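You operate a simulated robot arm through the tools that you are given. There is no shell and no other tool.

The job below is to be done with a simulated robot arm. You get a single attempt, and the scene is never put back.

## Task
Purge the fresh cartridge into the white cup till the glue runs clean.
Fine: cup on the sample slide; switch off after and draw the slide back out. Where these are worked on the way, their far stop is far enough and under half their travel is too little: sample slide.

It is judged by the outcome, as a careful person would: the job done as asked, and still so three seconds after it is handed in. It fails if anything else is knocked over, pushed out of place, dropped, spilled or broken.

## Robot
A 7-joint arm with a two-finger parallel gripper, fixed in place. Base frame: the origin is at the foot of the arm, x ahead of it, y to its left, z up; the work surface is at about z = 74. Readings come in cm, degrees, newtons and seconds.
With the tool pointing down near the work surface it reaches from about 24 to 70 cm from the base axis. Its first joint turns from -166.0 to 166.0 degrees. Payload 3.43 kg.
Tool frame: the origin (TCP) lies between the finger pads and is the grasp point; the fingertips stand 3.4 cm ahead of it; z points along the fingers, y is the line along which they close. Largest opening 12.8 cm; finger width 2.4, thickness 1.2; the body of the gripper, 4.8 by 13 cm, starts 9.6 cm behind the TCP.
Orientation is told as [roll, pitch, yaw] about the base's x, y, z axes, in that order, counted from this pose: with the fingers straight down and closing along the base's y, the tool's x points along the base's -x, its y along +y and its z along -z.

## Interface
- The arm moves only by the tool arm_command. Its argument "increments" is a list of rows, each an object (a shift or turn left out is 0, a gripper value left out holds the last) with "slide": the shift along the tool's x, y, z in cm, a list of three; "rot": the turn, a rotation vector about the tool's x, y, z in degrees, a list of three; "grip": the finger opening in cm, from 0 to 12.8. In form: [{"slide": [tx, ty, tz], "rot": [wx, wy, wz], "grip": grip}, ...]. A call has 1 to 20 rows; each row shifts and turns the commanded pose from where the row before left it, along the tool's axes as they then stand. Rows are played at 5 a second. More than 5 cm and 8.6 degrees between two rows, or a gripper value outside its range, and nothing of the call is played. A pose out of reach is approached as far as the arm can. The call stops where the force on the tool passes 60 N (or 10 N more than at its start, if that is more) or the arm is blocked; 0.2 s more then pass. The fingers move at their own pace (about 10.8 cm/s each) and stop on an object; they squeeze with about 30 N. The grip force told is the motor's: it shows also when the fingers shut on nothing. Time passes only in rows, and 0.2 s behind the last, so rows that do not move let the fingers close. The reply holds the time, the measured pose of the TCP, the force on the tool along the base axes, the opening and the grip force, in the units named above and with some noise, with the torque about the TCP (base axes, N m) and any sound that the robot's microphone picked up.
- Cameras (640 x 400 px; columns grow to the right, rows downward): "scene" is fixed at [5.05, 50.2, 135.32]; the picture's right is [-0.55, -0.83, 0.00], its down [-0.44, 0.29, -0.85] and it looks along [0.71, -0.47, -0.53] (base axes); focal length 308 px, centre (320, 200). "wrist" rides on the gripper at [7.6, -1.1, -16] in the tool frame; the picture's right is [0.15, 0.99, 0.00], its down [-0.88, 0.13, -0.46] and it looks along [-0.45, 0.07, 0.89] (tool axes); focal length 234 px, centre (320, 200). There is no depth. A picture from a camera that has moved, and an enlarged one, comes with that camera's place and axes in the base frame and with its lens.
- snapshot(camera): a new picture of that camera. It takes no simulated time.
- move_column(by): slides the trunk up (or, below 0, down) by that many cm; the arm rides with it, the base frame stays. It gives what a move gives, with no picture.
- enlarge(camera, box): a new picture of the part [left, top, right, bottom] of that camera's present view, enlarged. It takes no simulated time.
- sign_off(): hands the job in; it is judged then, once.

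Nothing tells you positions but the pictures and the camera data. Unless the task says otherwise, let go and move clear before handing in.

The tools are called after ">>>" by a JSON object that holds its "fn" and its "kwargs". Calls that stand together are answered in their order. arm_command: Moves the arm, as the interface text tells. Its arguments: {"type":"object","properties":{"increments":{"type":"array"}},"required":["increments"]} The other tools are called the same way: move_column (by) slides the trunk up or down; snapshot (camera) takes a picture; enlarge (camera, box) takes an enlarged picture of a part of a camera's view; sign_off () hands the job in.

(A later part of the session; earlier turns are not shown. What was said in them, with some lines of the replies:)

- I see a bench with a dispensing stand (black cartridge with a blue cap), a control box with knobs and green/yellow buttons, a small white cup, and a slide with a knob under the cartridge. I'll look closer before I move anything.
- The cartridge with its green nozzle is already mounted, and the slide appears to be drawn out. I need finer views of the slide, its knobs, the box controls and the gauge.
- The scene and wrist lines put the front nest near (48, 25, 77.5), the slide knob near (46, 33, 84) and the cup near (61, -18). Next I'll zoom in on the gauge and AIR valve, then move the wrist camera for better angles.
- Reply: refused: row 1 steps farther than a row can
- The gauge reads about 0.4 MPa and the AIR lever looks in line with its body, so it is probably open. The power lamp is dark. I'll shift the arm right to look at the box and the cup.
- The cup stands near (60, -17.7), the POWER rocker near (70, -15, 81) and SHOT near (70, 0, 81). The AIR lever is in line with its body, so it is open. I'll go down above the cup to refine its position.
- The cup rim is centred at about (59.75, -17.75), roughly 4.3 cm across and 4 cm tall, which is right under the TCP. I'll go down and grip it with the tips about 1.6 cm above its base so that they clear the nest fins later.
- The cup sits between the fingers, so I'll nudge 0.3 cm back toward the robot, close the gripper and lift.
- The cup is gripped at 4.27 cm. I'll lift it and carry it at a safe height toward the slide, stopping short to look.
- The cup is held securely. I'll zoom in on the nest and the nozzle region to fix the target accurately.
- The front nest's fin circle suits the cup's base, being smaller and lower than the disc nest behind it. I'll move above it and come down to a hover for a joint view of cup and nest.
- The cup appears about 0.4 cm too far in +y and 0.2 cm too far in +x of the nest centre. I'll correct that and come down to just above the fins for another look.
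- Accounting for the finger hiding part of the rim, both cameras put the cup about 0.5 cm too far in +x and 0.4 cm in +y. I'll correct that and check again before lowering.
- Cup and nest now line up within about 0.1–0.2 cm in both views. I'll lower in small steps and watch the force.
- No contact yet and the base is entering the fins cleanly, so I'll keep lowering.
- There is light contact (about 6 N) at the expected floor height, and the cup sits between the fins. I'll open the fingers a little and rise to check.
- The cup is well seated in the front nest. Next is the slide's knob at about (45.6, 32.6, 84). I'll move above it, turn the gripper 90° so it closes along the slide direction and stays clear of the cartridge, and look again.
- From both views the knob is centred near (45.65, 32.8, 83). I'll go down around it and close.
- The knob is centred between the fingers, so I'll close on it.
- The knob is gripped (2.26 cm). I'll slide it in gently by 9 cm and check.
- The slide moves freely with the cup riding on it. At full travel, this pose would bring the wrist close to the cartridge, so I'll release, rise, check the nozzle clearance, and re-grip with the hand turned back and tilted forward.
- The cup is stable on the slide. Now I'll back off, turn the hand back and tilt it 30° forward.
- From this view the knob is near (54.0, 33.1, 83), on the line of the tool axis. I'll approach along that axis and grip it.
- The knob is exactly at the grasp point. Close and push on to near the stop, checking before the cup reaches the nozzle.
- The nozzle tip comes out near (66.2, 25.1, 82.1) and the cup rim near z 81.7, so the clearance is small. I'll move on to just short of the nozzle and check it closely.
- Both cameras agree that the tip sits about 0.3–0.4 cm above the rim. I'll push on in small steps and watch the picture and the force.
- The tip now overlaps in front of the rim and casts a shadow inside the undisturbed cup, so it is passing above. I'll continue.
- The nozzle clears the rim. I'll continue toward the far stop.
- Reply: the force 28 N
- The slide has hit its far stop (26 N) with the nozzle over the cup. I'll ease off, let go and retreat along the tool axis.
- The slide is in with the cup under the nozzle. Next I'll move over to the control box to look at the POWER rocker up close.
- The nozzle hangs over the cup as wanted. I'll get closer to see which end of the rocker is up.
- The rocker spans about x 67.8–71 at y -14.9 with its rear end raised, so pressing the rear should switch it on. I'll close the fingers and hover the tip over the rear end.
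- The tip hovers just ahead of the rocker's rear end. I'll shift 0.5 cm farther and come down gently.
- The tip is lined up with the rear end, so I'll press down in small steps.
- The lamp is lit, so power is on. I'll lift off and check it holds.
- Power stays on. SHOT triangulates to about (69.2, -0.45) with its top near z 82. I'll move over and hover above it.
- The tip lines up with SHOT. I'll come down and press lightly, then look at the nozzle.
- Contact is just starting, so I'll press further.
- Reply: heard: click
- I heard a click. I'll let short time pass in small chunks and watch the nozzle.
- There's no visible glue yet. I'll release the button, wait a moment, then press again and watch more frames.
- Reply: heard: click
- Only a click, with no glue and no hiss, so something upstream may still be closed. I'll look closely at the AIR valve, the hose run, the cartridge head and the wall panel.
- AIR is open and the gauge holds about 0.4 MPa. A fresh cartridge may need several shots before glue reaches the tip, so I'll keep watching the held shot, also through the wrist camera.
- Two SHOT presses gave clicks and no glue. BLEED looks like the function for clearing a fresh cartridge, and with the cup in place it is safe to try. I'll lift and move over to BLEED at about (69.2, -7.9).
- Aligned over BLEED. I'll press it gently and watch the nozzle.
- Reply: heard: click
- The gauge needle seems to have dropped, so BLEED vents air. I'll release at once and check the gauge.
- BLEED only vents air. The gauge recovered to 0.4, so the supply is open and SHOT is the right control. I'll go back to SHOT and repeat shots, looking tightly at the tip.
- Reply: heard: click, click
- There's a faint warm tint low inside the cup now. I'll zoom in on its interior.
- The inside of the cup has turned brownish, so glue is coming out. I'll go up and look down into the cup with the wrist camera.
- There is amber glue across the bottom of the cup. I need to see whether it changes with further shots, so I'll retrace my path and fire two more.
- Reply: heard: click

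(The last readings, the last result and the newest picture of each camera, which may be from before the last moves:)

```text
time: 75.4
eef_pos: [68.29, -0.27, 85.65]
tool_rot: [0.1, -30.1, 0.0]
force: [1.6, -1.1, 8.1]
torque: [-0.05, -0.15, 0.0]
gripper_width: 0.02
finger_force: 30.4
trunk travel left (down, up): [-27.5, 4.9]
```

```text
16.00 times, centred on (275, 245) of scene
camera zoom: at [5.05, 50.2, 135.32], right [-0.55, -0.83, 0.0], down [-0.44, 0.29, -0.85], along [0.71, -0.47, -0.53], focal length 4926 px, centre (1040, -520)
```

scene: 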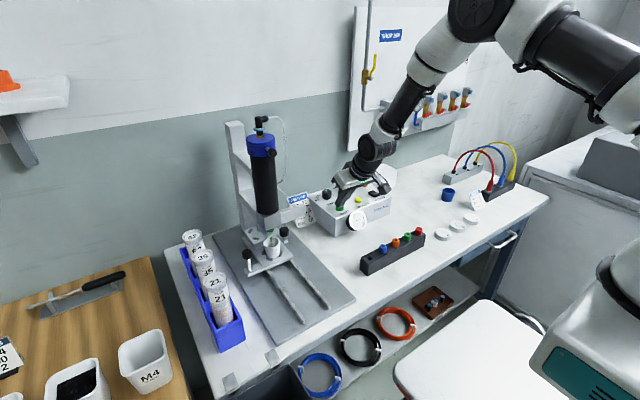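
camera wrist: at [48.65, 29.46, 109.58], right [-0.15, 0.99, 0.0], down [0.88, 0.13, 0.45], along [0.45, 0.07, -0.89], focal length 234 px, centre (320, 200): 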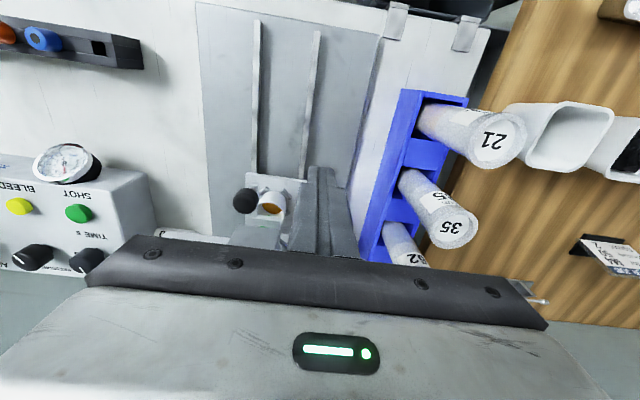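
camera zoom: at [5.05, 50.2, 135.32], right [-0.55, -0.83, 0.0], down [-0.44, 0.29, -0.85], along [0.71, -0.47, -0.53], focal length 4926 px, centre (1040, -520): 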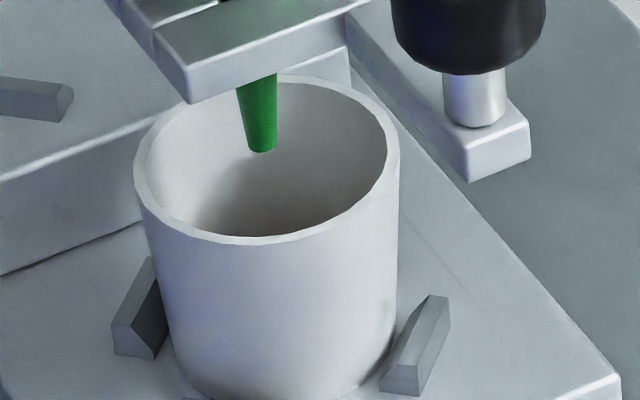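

>>> {"fn": "arm_command", "kwargs": {"increments": [{"slide": [0, 0, 0]}, {"slide": [0, 0, 0]}, {"slide": [-0.3, 0, -0.52]}, {"slide": [-0.3, 0, -0.53]}, {"slide": [0, 0, 0]}, {"slide": [0.3, 0, 0.52]}, {"slide": [0.2, 0, 0.35]}, {"slide": [0.1, 0, 0.18]}, {"slide": [0, 0, 0]}, {"slide": [0, 0, 0]}, {"slide": [0, 0, 0]}, {"slide": [0, 0, 0]}, {"slide": [0, 0, 0]}, {"slide": [0, 0, 0]}, {"slide": [0, 0, 0]}, {"slide": [0, 0, 0]}, {"slide": [0, 0, 0]}, {"slide": [0, 0, 0]}, {"slide": [-0.3, 0, -0.52]}, {"slide": [-0.3, 0, -0.53]}]}}

>>> {"fn": "enlarge", "kwargs": {"camera": "scene", "box": [267, 236, 283, 254]}}

>>> {"fn": "arm_command", "kwargs": {"increments": [{"slide": [0, 0, -4]}, {"slide": [0, 0, -4]}, {"slide": [3.5, 0, -2]}, {"slide": [3.5, 0, -2]}, {"slide": [0, 5, 0]}, {"slide": [0, 5, 0]}, {"slide": [0, 5, 0]}, {"slide": [0, 5, 0]}, {"slide": [0, 5, 0]}, {"slide": [0, 5, 0]}, {"slide": [0, 1, 0]}, {"rot": [0, 8, 0]}, {"rot": [0, 8, 0]}, {"rot": [0, 8, 0]}, {"rot": [0, 6, 0]}, {"slide": [0, 0, 0]}]}}

>>> {"fn": "enlarge", "kwargs": {"camera": "wrist", "box": [250, 185, 295, 225]}}

```text
time: 79.6
eef_pos: [68.32, -0.25, 86.77]
tool_rot: [0.0, -29.9, -0.1]
force: [-0.5, -0.3, -0.1]
torque: [-0.03, 0.0, 0.0]
gripper_width: 0.0
finger_force: 30.0
trunk travel left (down, up): [-27.5, 4.9]
heard: click
```

```text
16.00 times, centred on (275, 245) of scene
camera zoom: at [5.05, 50.2, 135.32], right [-0.55, -0.83, 0.0], down [-0.44, 0.29, -0.85], along [0.71, -0.47, -0.53], focal length 4926 px, centre (1040, -520)
```

zoom: 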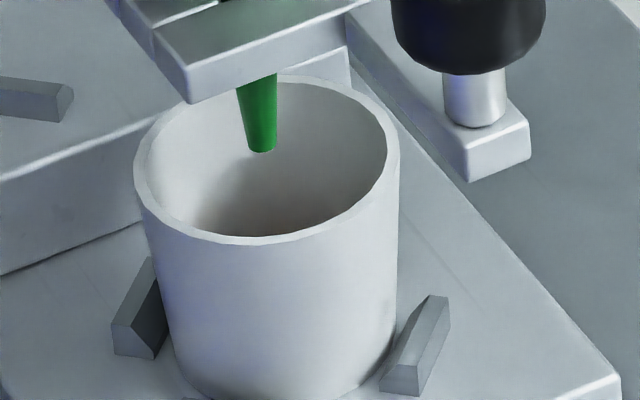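

```text
time: 83.0
eef_pos: [56.35, 30.73, 93.5]
tool_rot: [0.0, 0.0, -0.1]
force: [0.1, -0.7, -0.1]
torque: [0.01, 0.03, -0.05]
gripper_width: 0.0
finger_force: 30.3
trunk travel left (down, up): [-27.5, 4.9]
```

```text
10.00 times, centred on (272, 205) of wrist
camera zoom: at [48.7, 29.53, 109.52], right [-0.15, 0.99, 0.0], down [0.88, 0.13, 0.45], along [0.45, 0.07, -0.89], focal length 2342 px, centre (795, 150)
```

zoom: 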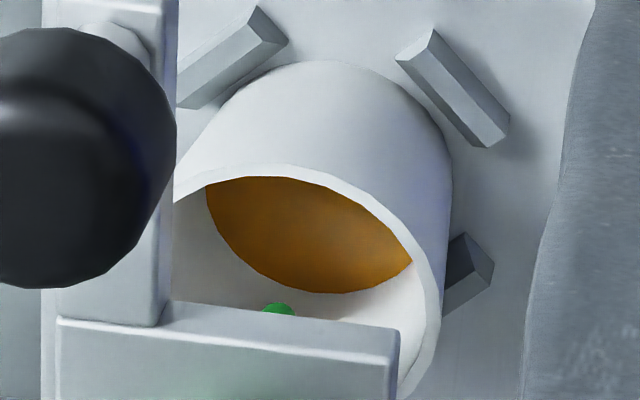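

The level rose slightly and the colour stays an even amber. I'll take a tight look at the glue surface for comparison, then fire two more shots to confirm it stays uniform.

>>> {"fn": "enlarge", "kwargs": {"camera": "wrist", "box": [262, 198, 284, 218]}}

>>> {"fn": "arm_command", "kwargs": {"increments": [{"rot": [0, -6, 0]}, {"rot": [0, -8, 0]}, {"rot": [0, -8, 0]}, {"rot": [0, -8, 0]}, {"slide": [0, -1, 0]}, {"slide": [0, -5, 0]}, {"slide": [0, -5, 0]}, {"slide": [0, -5, 0]}, {"slide": [0, -5, 0]}, {"slide": [0, -5, 0]}, {"slide": [0, -5, 0]}, {"slide": [-3.5, 0, 2]}, {"slide": [-3.5, 0, 2]}, {"slide": [0, 0, 4]}, {"slide": [0, 0, 3.5]}, {"slide": [0, 0, 0.5]}, {"slide": [0, 0, 0]}]}}

>>> {"fn": "arm_command", "kwargs": {"increments": [{"slide": [0.3, 0, 0.52]}, {"slide": [0.2, 0, 0.35]}, {"slide": [0.1, 0, 0.18]}, {"slide": [0, 0, 0]}]}}

>>> {"fn": "enlarge", "kwargs": {"camera": "scene", "box": [267, 236, 283, 254]}}

>>> {"fn": "enlarge", "kwargs": {"camera": "wrist", "box": [570, 120, 640, 220]}}

```text
16.00 times, centred on (273, 208) of wrist
camera zoom: at [48.7, 29.53, 109.52], right [-0.15, 0.99, 0.0], down [0.88, 0.13, 0.45], along [0.45, 0.07, -0.89], focal length 3747 px, centre (1072, 72)
```

zoom: 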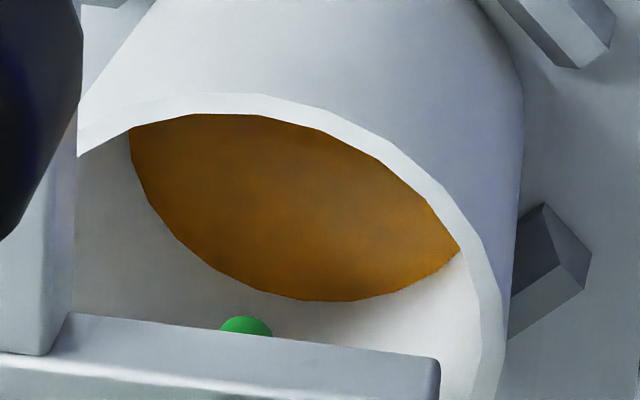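

```text
time: 86.6
eef_pos: [68.42, -0.54, 86.61]
tool_rot: [-0.1, -29.9, 0.0]
force: [0.1, -0.2, 0.0]
torque: [0.02, -0.01, -0.03]
gripper_width: 0.02
finger_force: 29.8
trunk travel left (down, up): [-27.5, 4.9]
```

```text
time: 87.6
eef_pos: [68.49, -0.5, 85.59]
tool_rot: [-0.2, -30.0, 0.0]
force: [-0.1, -2.8, 6.7]
torque: [-0.1, 0.01, 0.0]
gripper_width: 0.0
finger_force: 30.3
trunk travel left (down, up): [-27.5, 4.9]
heard: click
```

```text
16.00 times, centred on (275, 245) of scene
camera zoom: at [5.05, 50.2, 135.32], right [-0.55, -0.83, 0.0], down [-0.44, 0.29, -0.85], along [0.71, -0.47, -0.53], focal length 4926 px, centre (1040, -520)
```

zoom: 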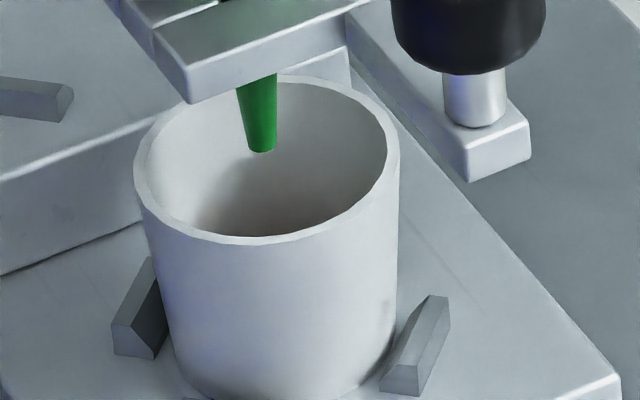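

```text
4.00 times, centred on (605, 170) of wrist
camera zoom: at [53.78, -1.56, 95.65], right [-0.13, 0.99, -0.07], down [0.53, 0.13, 0.84], along [0.84, 0.07, -0.54], focal length 937 px, centre (-820, 320)
```

zoom: 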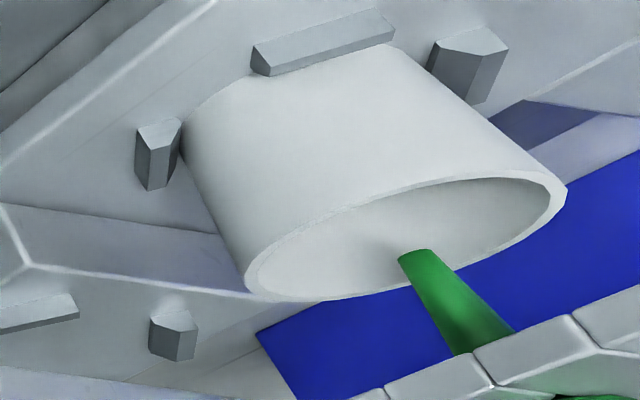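

>>> {"fn": "arm_command", "kwargs": {"increments": [{"slide": [0, 0, 0]}, {"slide": [0, 0, 0]}, {"slide": [0, 0, 0]}, {"slide": [0, 0, 0]}, {"slide": [0, 0, 0]}, {"slide": [0, 0, 0]}, {"slide": [0, 0, 0]}, {"slide": [0, 0, 0]}, {"slide": [-0.3, 0, -0.52]}, {"slide": [-0.3, 0, -0.53]}, {"slide": [0, 0, 0]}, {"slide": [0.3, 0, 0.52]}, {"slide": [0.2, 0, 0.35]}, {"slide": [0.1, 0, 0.18]}, {"slide": [0, 0, 0]}, {"slide": [0, 0, 0]}]}}

>>> {"fn": "enlarge", "kwargs": {"camera": "scene", "box": [267, 236, 283, 254]}}

>>> {"fn": "arm_command", "kwargs": {"increments": [{"slide": [0, 0, 0]}, {"slide": [0, 0, 0]}, {"slide": [0, 0, 0]}, {"slide": [0, 0, 0]}, {"slide": [0, 0, 0]}, {"slide": [0, 0, 0]}, {"slide": [0, 0, 0]}, {"slide": [0, 0, 0]}, {"slide": [-0.3, 0, -0.52]}, {"slide": [-0.3, 0, -0.53]}]}}

>>> {"fn": "arm_command", "kwargs": {"increments": [{"slide": [0, 0, -4]}, {"slide": [0, 0, -4]}, {"slide": [3.5, 0, -2]}, {"slide": [3.5, 0, -2]}, {"slide": [0, 5, 0]}, {"slide": [0, 5, 0]}, {"slide": [0, 5, 0]}, {"slide": [0, 5, 0]}, {"slide": [0, 5, 0]}, {"slide": [0, 5, 0]}, {"slide": [0, 1, 0]}, {"rot": [0, 8, 0]}, {"rot": [0, 8, 0]}, {"rot": [0, 8, 0]}, {"rot": [0, 6, 0]}, {"slide": [0, 0, 0]}]}}

>>> {"fn": "enlarge", "kwargs": {"camera": "wrist", "box": [250, 185, 295, 225]}}

>>> {"fn": "enlarge", "kwargs": {"camera": "wrist", "box": [262, 198, 284, 218]}}

```text
time: 91.0
eef_pos: [68.29, -0.21, 85.67]
tool_rot: [0.1, -30.1, 0.0]
force: [-1.4, -0.4, 7.5]
torque: [-0.02, 0.0, -0.04]
gripper_width: 0.01
finger_force: 30.0
trunk travel left (down, up): [-27.5, 4.9]
heard: click, click
```

```text
16.00 times, centred on (275, 245) of scene
camera zoom: at [5.05, 50.2, 135.32], right [-0.55, -0.83, 0.0], down [-0.44, 0.29, -0.85], along [0.71, -0.47, -0.53], focal length 4926 px, centre (1040, -520)
```

zoom: 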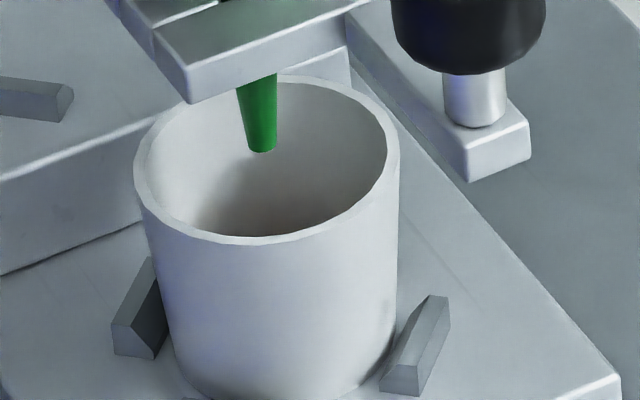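

```text
time: 93.2
eef_pos: [68.17, -0.25, 86.59]
tool_rot: [0.0, -30.0, 0.0]
force: [-1.0, 0.4, -0.3]
torque: [-0.03, -0.01, -0.01]
gripper_width: 0.02
finger_force: 30.0
trunk travel left (down, up): [-27.5, 4.9]
```

```text
time: 96.6
eef_pos: [56.28, 30.65, 93.67]
tool_rot: [0.0, 0.1, 0.0]
force: [-0.2, -0.3, 0.2]
torque: [-0.01, 0.0, 0.03]
gripper_width: 0.0
finger_force: 30.2
trunk travel left (down, up): [-27.5, 4.9]
```

```text
10.00 times, centred on (272, 205) of wrist
camera zoom: at [48.65, 29.53, 109.6], right [-0.15, 0.99, 0.0], down [0.88, 0.13, 0.45], along [0.45, 0.07, -0.89], focal length 2342 px, centre (795, 150)
```

zoom: 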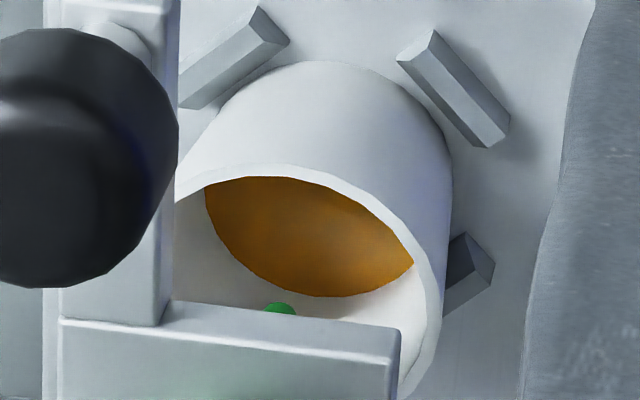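

```text
16.00 times, centred on (273, 208) of wrist
camera zoom: at [48.65, 29.53, 109.6], right [-0.15, 0.99, 0.0], down [0.88, 0.13, 0.45], along [0.45, 0.07, -0.89], focal length 3747 px, centre (1072, 72)
```

zoom: 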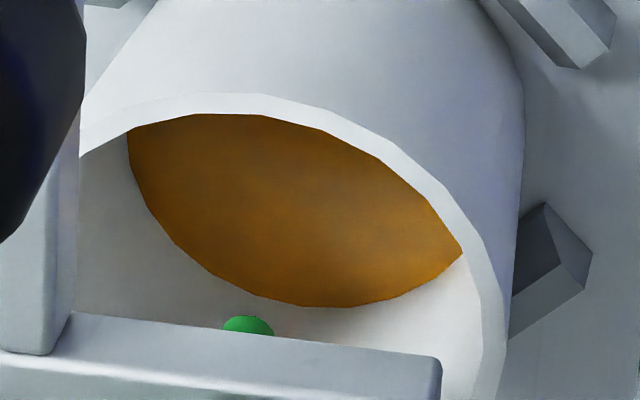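

The glue stays the same even amber through four further shots and the level rises steadily with no bubbles, so it is running clean. Now I'll switch off by hovering over the front end of the rocker, which is now raised.

>>> {"fn": "arm_command", "kwargs": {"increments": [{"rot": [0, -6, 0]}, {"rot": [0, -8, 0]}, {"rot": [0, -8, 0]}, {"rot": [0, -8, 0]}, {"slide": [0, -5, 0]}, {"slide": [0, -5, 0]}, {"slide": [0, -5, 0]}, {"slide": [0, -5, 0]}, {"slide": [0, -5, 0]}, {"slide": [0, -5, 0]}, {"slide": [-3.5, -1, 2]}, {"slide": [-3.5, 0, 2]}, {"slide": [0, -4.9, 0]}, {"slide": [0, -4.9, 0]}, {"slide": [0, -4.8, 0]}, {"slide": [0.54, 0, 3.7]}, {"slide": [0, 0, 3]}, {"slide": [0, 0, 0]}]}}

>>> {"fn": "enlarge", "kwargs": {"camera": "wrist", "box": [260, 90, 380, 210]}}

>>> {"fn": "enlarge", "kwargs": {"camera": "scene", "box": [350, 160, 400, 210]}}

```text
time: 100.4
eef_pos: [67.47, -14.66, 87.72]
tool_rot: [-0.1, -29.9, 0.2]
force: [0.0, -0.1, -0.4]
torque: [0.0, 0.04, -0.01]
gripper_width: 0.0
finger_force: 29.7
trunk travel left (down, up): [-27.5, 4.9]
```

```text
3.33 times, centred on (320, 150) of wrist
camera zoom: at [52.86, -15.73, 97.74], right [-0.13, 0.99, -0.07], down [0.53, 0.13, 0.83], along [0.84, 0.07, -0.55], focal length 781 px, centre (320, 367)
```

zoom: 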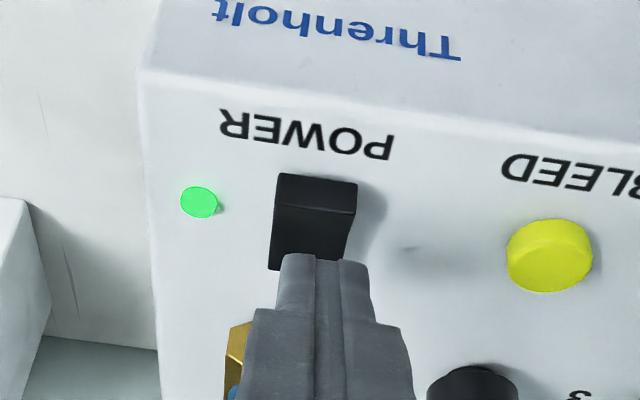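

```text
8.00 times, centred on (375, 185) of scene
camera zoom: at [5.05, 50.2, 135.32], right [-0.55, -0.83, 0.0], down [-0.44, 0.29, -0.85], along [0.71, -0.47, -0.53], focal length 2463 px, centre (-120, 320)
```

zoom: 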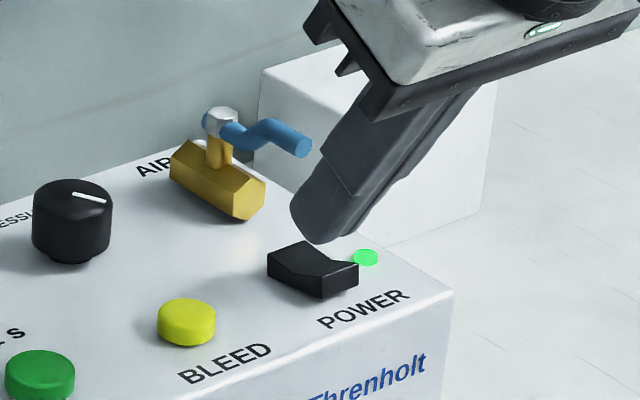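

The tip lines up with the raised front end. Press down in small steps.

>>> {"fn": "arm_command", "kwargs": {"increments": [{"slide": [0.23, 0, 0.97]}, {"slide": [0.15, 0, 0.26]}, {"slide": [0.1, 0, 0.17]}, {"slide": [0, 0, 0]}]}}

>>> {"fn": "enlarge", "kwargs": {"camera": "scene", "box": [350, 160, 400, 210]}}

```text
time: 101.4
eef_pos: [67.67, -14.8, 86.14]
tool_rot: [0.0, -30.0, 0.0]
force: [0.2, 0.0, 0.0]
torque: [-0.01, 0.04, 0.02]
gripper_width: 0.01
finger_force: 30.7
trunk travel left (down, up): [-27.5, 4.9]
```

```text
8.00 times, centred on (375, 185) of scene
camera zoom: at [5.05, 50.2, 135.32], right [-0.55, -0.83, 0.0], down [-0.44, 0.29, -0.85], along [0.71, -0.47, -0.53], focal length 2463 px, centre (-120, 320)
```

zoom: 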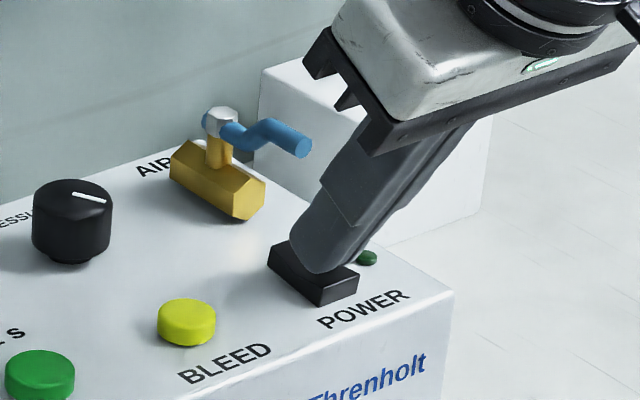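

The lamp is dark, so the box is off. I'll lift clear and go back to the slide knob.

>>> {"fn": "arm_command", "kwargs": {"increments": [{"slide": [-0.5, 0, -0.87]}, {"slide": [0, 0, -4]}, {"slide": [0, 0, -4]}, {"slide": [0, 0, -1]}, {"slide": [3.5, 0, -2]}, {"slide": [3.5, 0, -2]}, {"slide": [0, 5, 0], "grip": 4.8}, {"slide": [0, 5, 0]}, {"slide": [0, 5, 0]}, {"slide": [0, 5, 0]}, {"slide": [0, 5, 0]}, {"slide": [0, 5, 0]}, {"slide": [0, 5, 0]}, {"slide": [0, 5, 0]}, {"slide": [0, 5, 0]}, {"slide": [0, 2.7, 0]}, {"slide": [0, 0, 0]}]}}

>>> {"fn": "snapshot", "kwargs": {"camera": "wrist"}}

>>> {"fn": "enlarge", "kwargs": {"camera": "scene", "box": [310, 160, 400, 240]}}

```text
time: 105.0
eef_pos: [54.69, 32.6, 94.71]
tool_rot: [0.1, -30.0, 0.0]
force: [-0.3, 0.5, -0.9]
torque: [0.04, 0.01, -0.01]
gripper_width: 4.79
finger_force: 0.0
trunk travel left (down, up): [-27.5, 4.9]
```

```text
taken
camera wrist: at [40.09, 31.51, 104.79], right [-0.13, 0.99, -0.07], down [0.53, 0.13, 0.83], along [0.84, 0.07, -0.55], focal length 234 px, centre (320, 200)
```

wrist: 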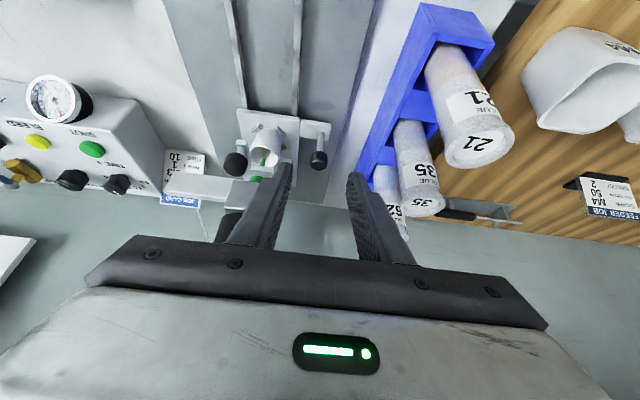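

```text
5.00 times, centred on (355, 200) of scene
camera zoom: at [5.05, 50.2, 135.32], right [-0.55, -0.83, 0.0], down [-0.44, 0.29, -0.85], along [0.71, -0.47, -0.53], focal length 1539 px, centre (145, 200)
```

zoom: 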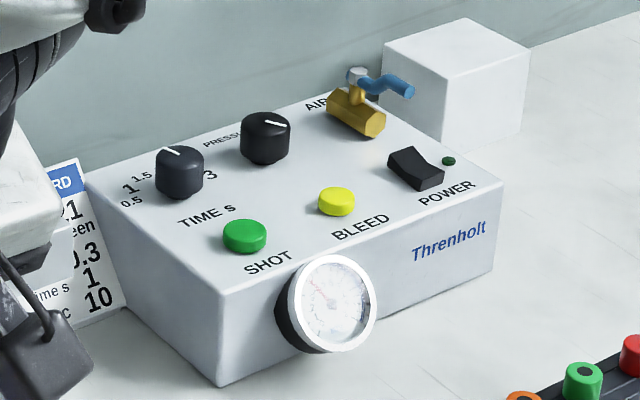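

The power lamp is off. The knob is at about (63.6, 32.8, 83), so I'll approach along the tool axis and grip it as before.

>>> {"fn": "arm_command", "kwargs": {"increments": [{"slide": [-1.94, 0.1, 1]}, {"slide": [0, 0, 4]}, {"slide": [0, 0, 4]}, {"slide": [0, 0, 3]}, {"slide": [0, 0, 1.8]}, {"slide": [0, 0, 0.8]}, {"slide": [0, 0, 0]}]}}

>>> {"fn": "snapshot", "kwargs": {"camera": "wrist"}}

```text
time: 106.6
eef_pos: [64.01, 32.81, 83.17]
tool_rot: [0.0, -30.0, 0.0]
force: [2.0, 0.4, 0.2]
torque: [-0.01, 0.01, -0.03]
gripper_width: 4.8
finger_force: 0.1
trunk travel left (down, up): [-27.5, 4.9]
```

```text
taken
camera wrist: at [49.42, 31.76, 93.34], right [-0.13, 0.99, -0.07], down [0.53, 0.13, 0.83], along [0.84, 0.07, -0.55], focal length 234 px, centre (320, 200)
```

wrist: 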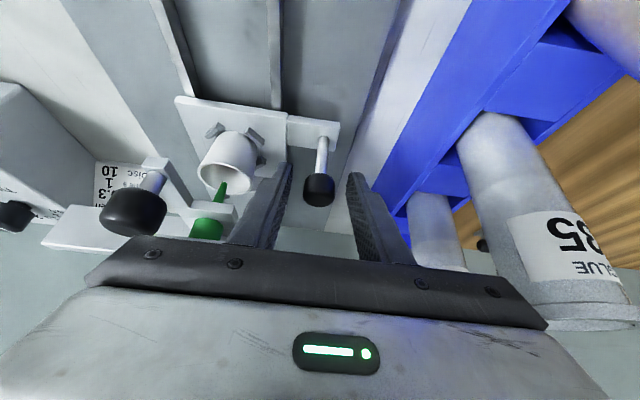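

The knob is in the grasp. I'll close, then draw the slide out gently.

>>> {"fn": "arm_command", "kwargs": {"increments": [{"slide": [0.2, 0, -0.1]}, {"grip": 3.5}, {"grip": 2}, {"grip": 1.5}, {"grip": 1.5}]}}

>>> {"fn": "arm_command", "kwargs": {"increments": [{"slide": [0.17, 0, -0.1]}, {"slide": [0.35, 0, -0.2]}, {"slide": [0.52, 0, -0.3]}, {"slide": [0.69, 0, -0.4]}, {"slide": [0.69, 0, -0.4]}, {"slide": [0.52, 0, -0.3]}, {"slide": [0.35, 0, -0.2]}]}}

>>> {"fn": "snapshot", "kwargs": {"camera": "wrist"}}

```text
time: 107.8
eef_pos: [63.75, 32.85, 83.2]
tool_rot: [0.0, -29.9, 0.0]
force: [-0.4, -4.2, -0.5]
torque: [0.3, -0.37, -0.03]
gripper_width: 2.37
finger_force: 45.4
trunk travel left (down, up): [-27.5, 4.9]
```

```text
time: 109.4
eef_pos: [59.67, 32.82, 83.14]
tool_rot: [0.0, -30.0, 0.1]
force: [0.7, -7.2, 3.3]
torque: [-0.29, -1.02, -0.18]
gripper_width: 2.36
finger_force: 44.8
trunk travel left (down, up): [-27.5, 4.9]
```

```text
taken
camera wrist: at [45.14, 31.66, 93.28], right [-0.13, 0.99, -0.07], down [0.53, 0.13, 0.84], along [0.84, 0.07, -0.55], focal length 234 px, centre (320, 200)
```

wrist: 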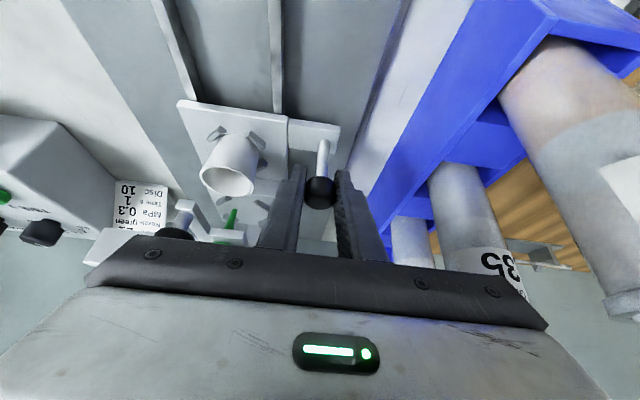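

The cup rides out cleanly. I'll draw it on to the outer stop.

>>> {"fn": "arm_command", "kwargs": {"increments": [{"slide": [0.35, -0.1, -0.2]}, {"slide": [0.6, 0, -0.35]}, {"slide": [0.87, 0, -0.5]}, {"slide": [0.87, 0, -0.5]}, {"slide": [0.87, 0, -0.5]}, {"slide": [0.87, 0, -0.5]}, {"slide": [0.87, 0, -0.5]}, {"slide": [0.87, 0, -0.5]}, {"slide": [0.87, 0, -0.5]}, {"slide": [0.87, 0, -0.5]}, {"slide": [0.87, 0, -0.5]}, {"slide": [0.87, 0, -0.5]}, {"slide": [0.6, 0, -0.35]}, {"slide": [0.35, 0, -0.2]}, {"slide": [0.17, 0, -0.1]}, {"slide": [0, 0, 0]}]}}

>>> {"fn": "snapshot", "kwargs": {"camera": "wrist"}}

>>> {"fn": "snapshot", "kwargs": {"camera": "scene"}}

```text
time: 112.8
eef_pos: [47.38, 32.84, 83.26]
tool_rot: [0.0, -30.1, 0.1]
force: [0.2, 4.1, 17.9]
torque: [-0.29, -1.15, 0.05]
gripper_width: 2.36
finger_force: 45.0
trunk travel left (down, up): [-27.5, 4.9]
```

```text
taken
camera wrist: at [32.78, 31.64, 93.25], right [-0.13, 0.99, -0.07], down [0.53, 0.13, 0.84], along [0.84, 0.07, -0.54], focal length 234 px, centre (320, 200)
```

wrist: 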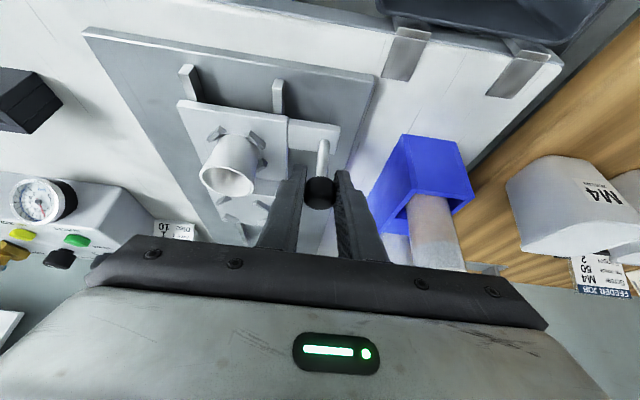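

```text
taken
```

scene: 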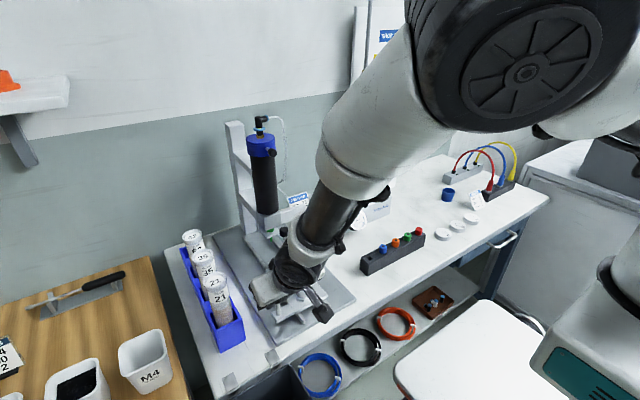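

>>> {"fn": "arm_command", "kwargs": {"increments": [{"slide": [0.3, 0, -0.3]}, {"slide": [0.35, 0, -0.2]}, {"slide": [0.35, 0, -0.2]}, {"slide": [0.26, 0, -0.15]}, {"slide": [0, 0, 0]}]}}

>>> {"fn": "snapshot", "kwargs": {"camera": "wrist"}}

```text
time: 114.0
eef_pos: [45.74, 32.79, 83.21]
tool_rot: [0.0, -29.8, 0.1]
force: [-3.9, 6.4, 3.6]
torque: [0.42, 0.26, -0.12]
gripper_width: 2.38
finger_force: 45.2
trunk travel left (down, up): [-27.5, 4.9]
```

```text
taken
camera wrist: at [31.2, 31.66, 93.29], right [-0.13, 0.99, -0.07], down [0.54, 0.13, 0.83], along [0.83, 0.07, -0.55], focal length 234 px, centre (320, 200)
```

wrist: 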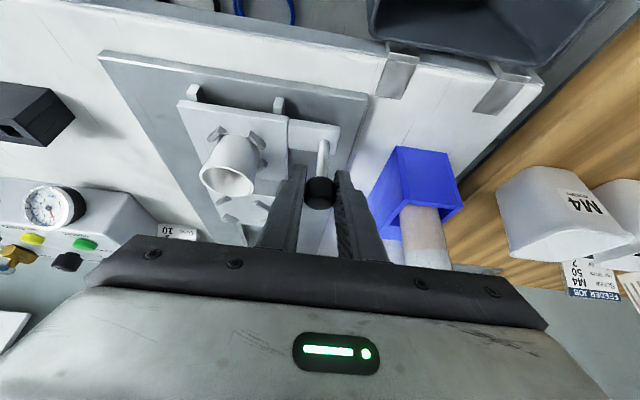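

The slide is back at its original outer position. I'll let go, retreat clear and inspect.

>>> {"fn": "arm_command", "kwargs": {"increments": [{"grip": 3.5}, {"grip": 5.0}, {"grip": 5.0}, {"slide": [0, 0, -2]}, {"slide": [0, 0, -3]}, {"slide": [0, 0, -4]}, {"slide": [-2, 0, -4]}, {"slide": [-2, 0, -4]}, {"rot": [0, 8, 0]}, {"rot": [0, 8, 0]}, {"rot": [0, 8, 0]}, {"rot": [0, 6, 0]}, {"slide": [0, -4, 0]}, {"slide": [0, 0, 0]}]}}

>>> {"fn": "snapshot", "kwargs": {"camera": "wrist"}}

>>> {"fn": "snapshot", "kwargs": {"camera": "scene"}}

```text
time: 117.0
eef_pos: [41.05, 28.63, 100.03]
tool_rot: [0.1, -0.1, 0.0]
force: [-0.4, 0.5, 0.4]
torque: [-0.01, 0.0, -0.02]
gripper_width: 5.0
finger_force: 0.1
trunk travel left (down, up): [-27.5, 4.9]
```

```text
taken
camera wrist: at [33.46, 27.57, 116.03], right [-0.15, 0.99, 0.0], down [0.88, 0.13, 0.46], along [0.45, 0.07, -0.89], focal length 234 px, centre (320, 200)
```

wrist: 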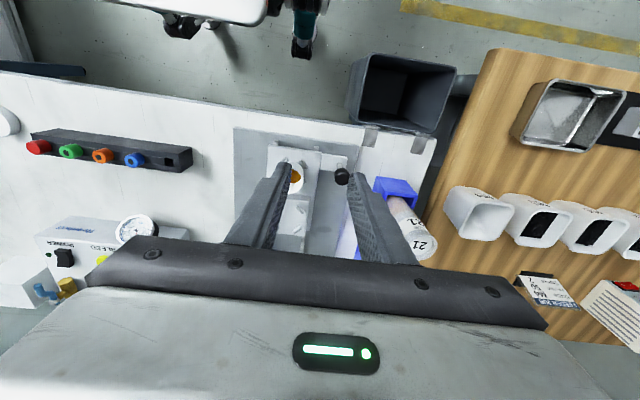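

```text
taken
```

scene: 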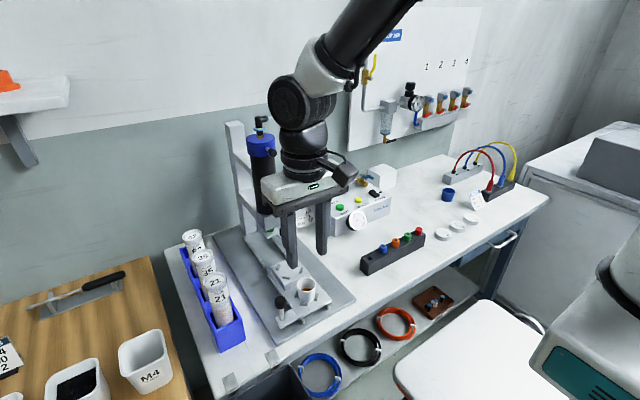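

>>> {"fn": "enlarge", "kwargs": {"camera": "wrist", "box": [260, 130, 340, 210]}}

>>> {"fn": "enlarge", "kwargs": {"camera": "scene", "box": [260, 220, 340, 330]}}

>>> {"fn": "arm_command", "kwargs": {"increments": [{"slide": [0, -5, -1]}, {"slide": [0, -5, -1]}, {"slide": [0, -5, -1]}, {"slide": [0, -5, -1]}, {"slide": [0, 0, 0]}]}}

>>> {"fn": "enlarge", "kwargs": {"camera": "scene", "box": [225, 190, 345, 340]}}

>>> {"fn": "enlarge", "kwargs": {"camera": "scene", "box": [260, 215, 300, 255]}}

>>> {"fn": "enlarge", "kwargs": {"camera": "wrist", "box": [380, 100, 520, 240]}}

```text
5.00 times, centred on (300, 170) of wrist
camera zoom: at [33.46, 27.57, 116.03], right [-0.15, 0.99, 0.0], down [0.88, 0.13, 0.46], along [0.45, 0.07, -0.89], focal length 1171 px, centre (420, 350)
```

zoom: 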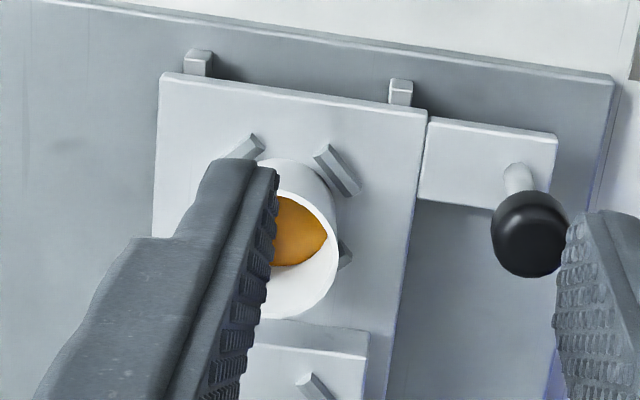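

```text
3.64 times, centred on (300, 275) of scene
camera zoom: at [5.05, 50.2, 135.32], right [-0.55, -0.83, 0.0], down [-0.44, 0.29, -0.85], along [0.71, -0.47, -0.53], focal length 1120 px, centre (393, -73)
```

zoom: 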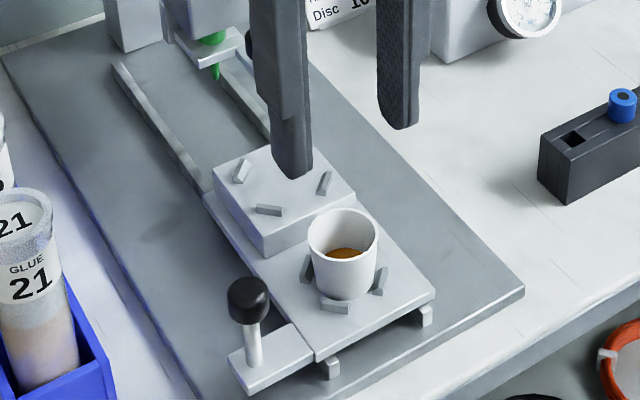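

```text
refused: row 1 steps farther than a row can; nothing moved
```

```text
2.67 times, centred on (285, 265) of scene
camera zoom: at [5.05, 50.2, 135.32], right [-0.55, -0.83, 0.0], down [-0.44, 0.29, -0.85], along [0.71, -0.47, -0.53], focal length 821 px, centre (413, 27)
```

zoom: 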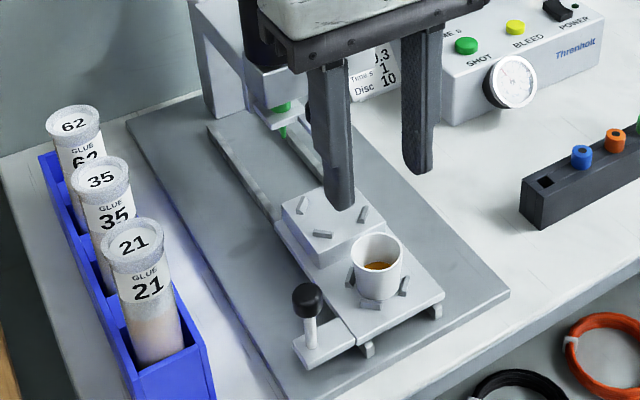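

```text
10.00 times, centred on (280, 235) of scene
camera zoom: at [5.05, 50.2, 135.32], right [-0.55, -0.83, 0.0], down [-0.44, 0.29, -0.85], along [0.71, -0.47, -0.53], focal length 3079 px, centre (720, -150)
```

zoom: 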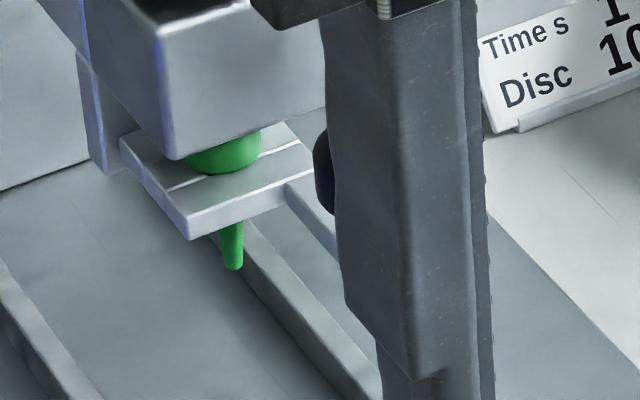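

```text
2.86 times, centred on (450, 170) of wrist
camera zoom: at [33.46, 27.57, 116.03], right [-0.15, 0.99, 0.0], down [0.88, 0.13, 0.46], along [0.45, 0.07, -0.89], focal length 669 px, centre (-51, 286)
```

zoom: 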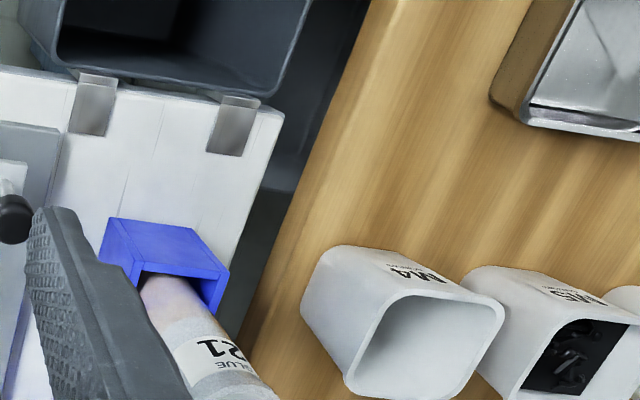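

The cup is out, seated and undripped, with amber glue inside. Before handing in, I want one unobstructed look straight into the cup to confirm the glue is clean.

>>> {"fn": "arm_command", "kwargs": {"increments": [{"slide": [0, -3, 0], "grip": 10}, {"slide": [-2, 0, 3]}, {"slide": [0, 0, 0]}]}}

>>> {"fn": "snapshot", "kwargs": {"camera": "wrist"}}

>>> {"fn": "enlarge", "kwargs": {"camera": "wrist", "box": [290, 120, 350, 180]}}

```text
time: 117.8
eef_pos: [43.22, 25.8, 96.85]
tool_rot: [0.0, 0.0, -0.1]
force: [0.4, 0.8, 0.1]
torque: [-0.02, -0.01, -0.01]
gripper_width: 9.99
finger_force: 0.0
trunk travel left (down, up): [-27.5, 4.9]
```

```text
taken
camera wrist: at [35.52, 24.59, 112.97], right [-0.15, 0.99, 0.0], down [0.88, 0.13, 0.46], along [0.45, 0.07, -0.89], focal length 234 px, centre (320, 200)
```

wrist: 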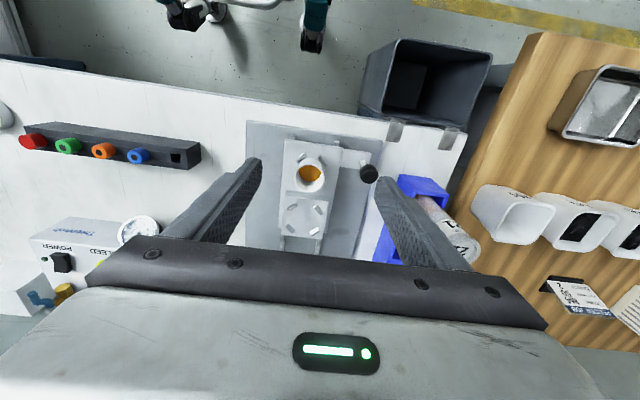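

```text
6.67 times, centred on (320, 150) of wrist
camera zoom: at [35.52, 24.59, 112.97], right [-0.15, 0.99, 0.0], down [0.88, 0.13, 0.46], along [0.45, 0.07, -0.89], focal length 1561 px, centre (320, 533)
```

zoom: 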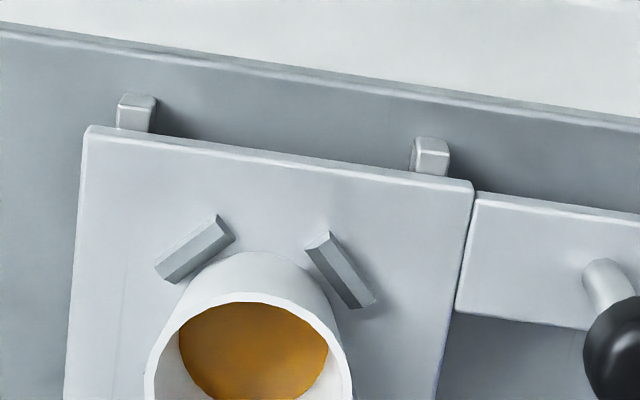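

>>> {"fn": "enlarge", "kwargs": {"camera": "wrist", "box": [295, 155, 327, 190]}}

>>> {"fn": "enlarge", "kwargs": {"camera": "scene", "box": [295, 272, 325, 305]}}

```text
11.43 times, centred on (311, 172) of wrist
camera zoom: at [35.52, 24.59, 112.97], right [-0.15, 0.99, 0.0], down [0.88, 0.13, 0.46], along [0.45, 0.07, -0.89], focal length 2676 px, centre (423, 514)
```

zoom: 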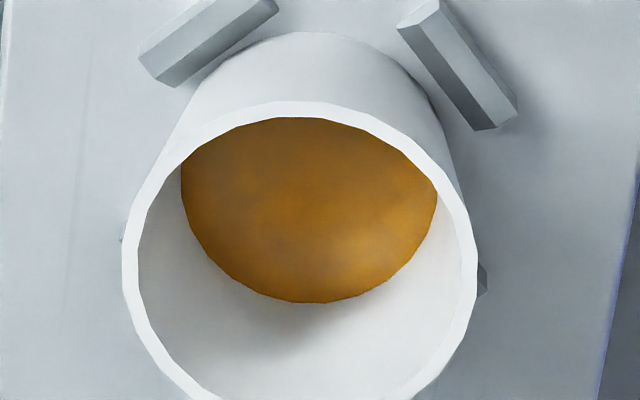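

```text
12.12 times, centred on (310, 288) of scene
camera zoom: at [5.05, 50.2, 135.32], right [-0.55, -0.83, 0.0], down [-0.44, 0.29, -0.85], along [0.71, -0.47, -0.53], focal length 3732 px, centre (441, -873)
```

zoom: 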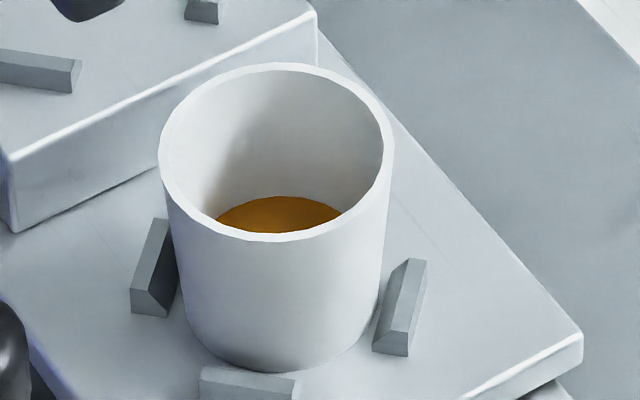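

The glue is an even, bubble-free amber, the cup sits square on the drawn-out slide, and the box is off. I'll raise the arm clear and do a final check.

>>> {"fn": "arm_command", "kwargs": {"increments": [{"slide": [0, 0, -4]}, {"slide": [0, -3, -3]}, {"slide": [0, -4, -2]}, {"slide": [0, -4, 0]}, {"slide": [0, -4, 0]}, {"slide": [0, 0, 0]}]}}

>>> {"fn": "snapshot", "kwargs": {"camera": "scene"}}

>>> {"fn": "enlarge", "kwargs": {"camera": "scene", "box": [225, 180, 425, 340]}}

```text
time: 119.2
eef_pos: [42.77, 10.77, 106.33]
tool_rot: [0.0, 0.0, 0.1]
force: [-0.6, 0.8, -0.3]
torque: [-0.02, -0.04, -0.01]
gripper_width: 9.97
finger_force: 0.0
trunk travel left (down, up): [-27.5, 4.9]
```

```text
taken
```

scene: 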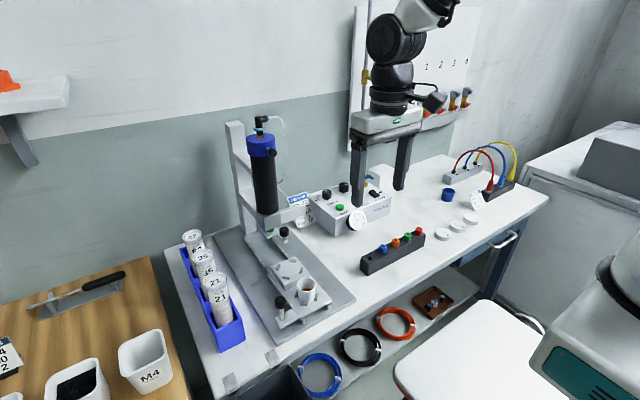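

```text
2.50 times, centred on (325, 260) of scene
camera zoom: at [5.05, 50.2, 135.32], right [-0.55, -0.83, 0.0], down [-0.44, 0.29, -0.85], along [0.71, -0.47, -0.53], focal length 770 px, centre (308, 50)
```

zoom: 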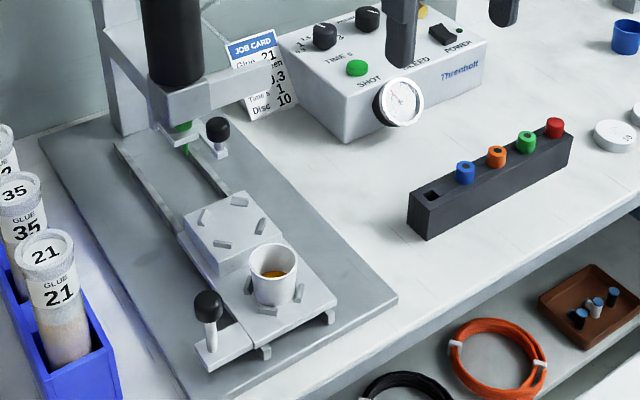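

Everything is in place: cup on the drawn-out slide with clean amber glue in it, power off, and the arm clear with nothing else disturbed. I'm handing in.

>>> {"fn": "sign_off", "kwargs": {}}

```text
The job is handed in.
```

The cartridge is purged into the white cup. The box is switched off with its lamp dark, and the slide is drawn back out to where it started with the cup still on it.

- **Purge:** I fired seven shots. The first two brought out no visible glue. From the third on the cup filled with an even amber glue, with no bubbles or colour change through the last four, so I took it as running clean. I judged this from the glue in the cup; the stream at the nozzle was never visible.
- **BLEED:** I pressed BLEED once when the first two shots gave nothing. It only vented air, and the gauge came back to about 0.4 MPa.
- **Settings:** I left the pressure and time knobs as they were. The gauge reads about 0.4 MPa and the job card says 0.3. The time knob looks set nearer 2 s, and the card says 1.

I saw no drips or spills, and nothing else was moved. The arm is clear of the bench equipment.
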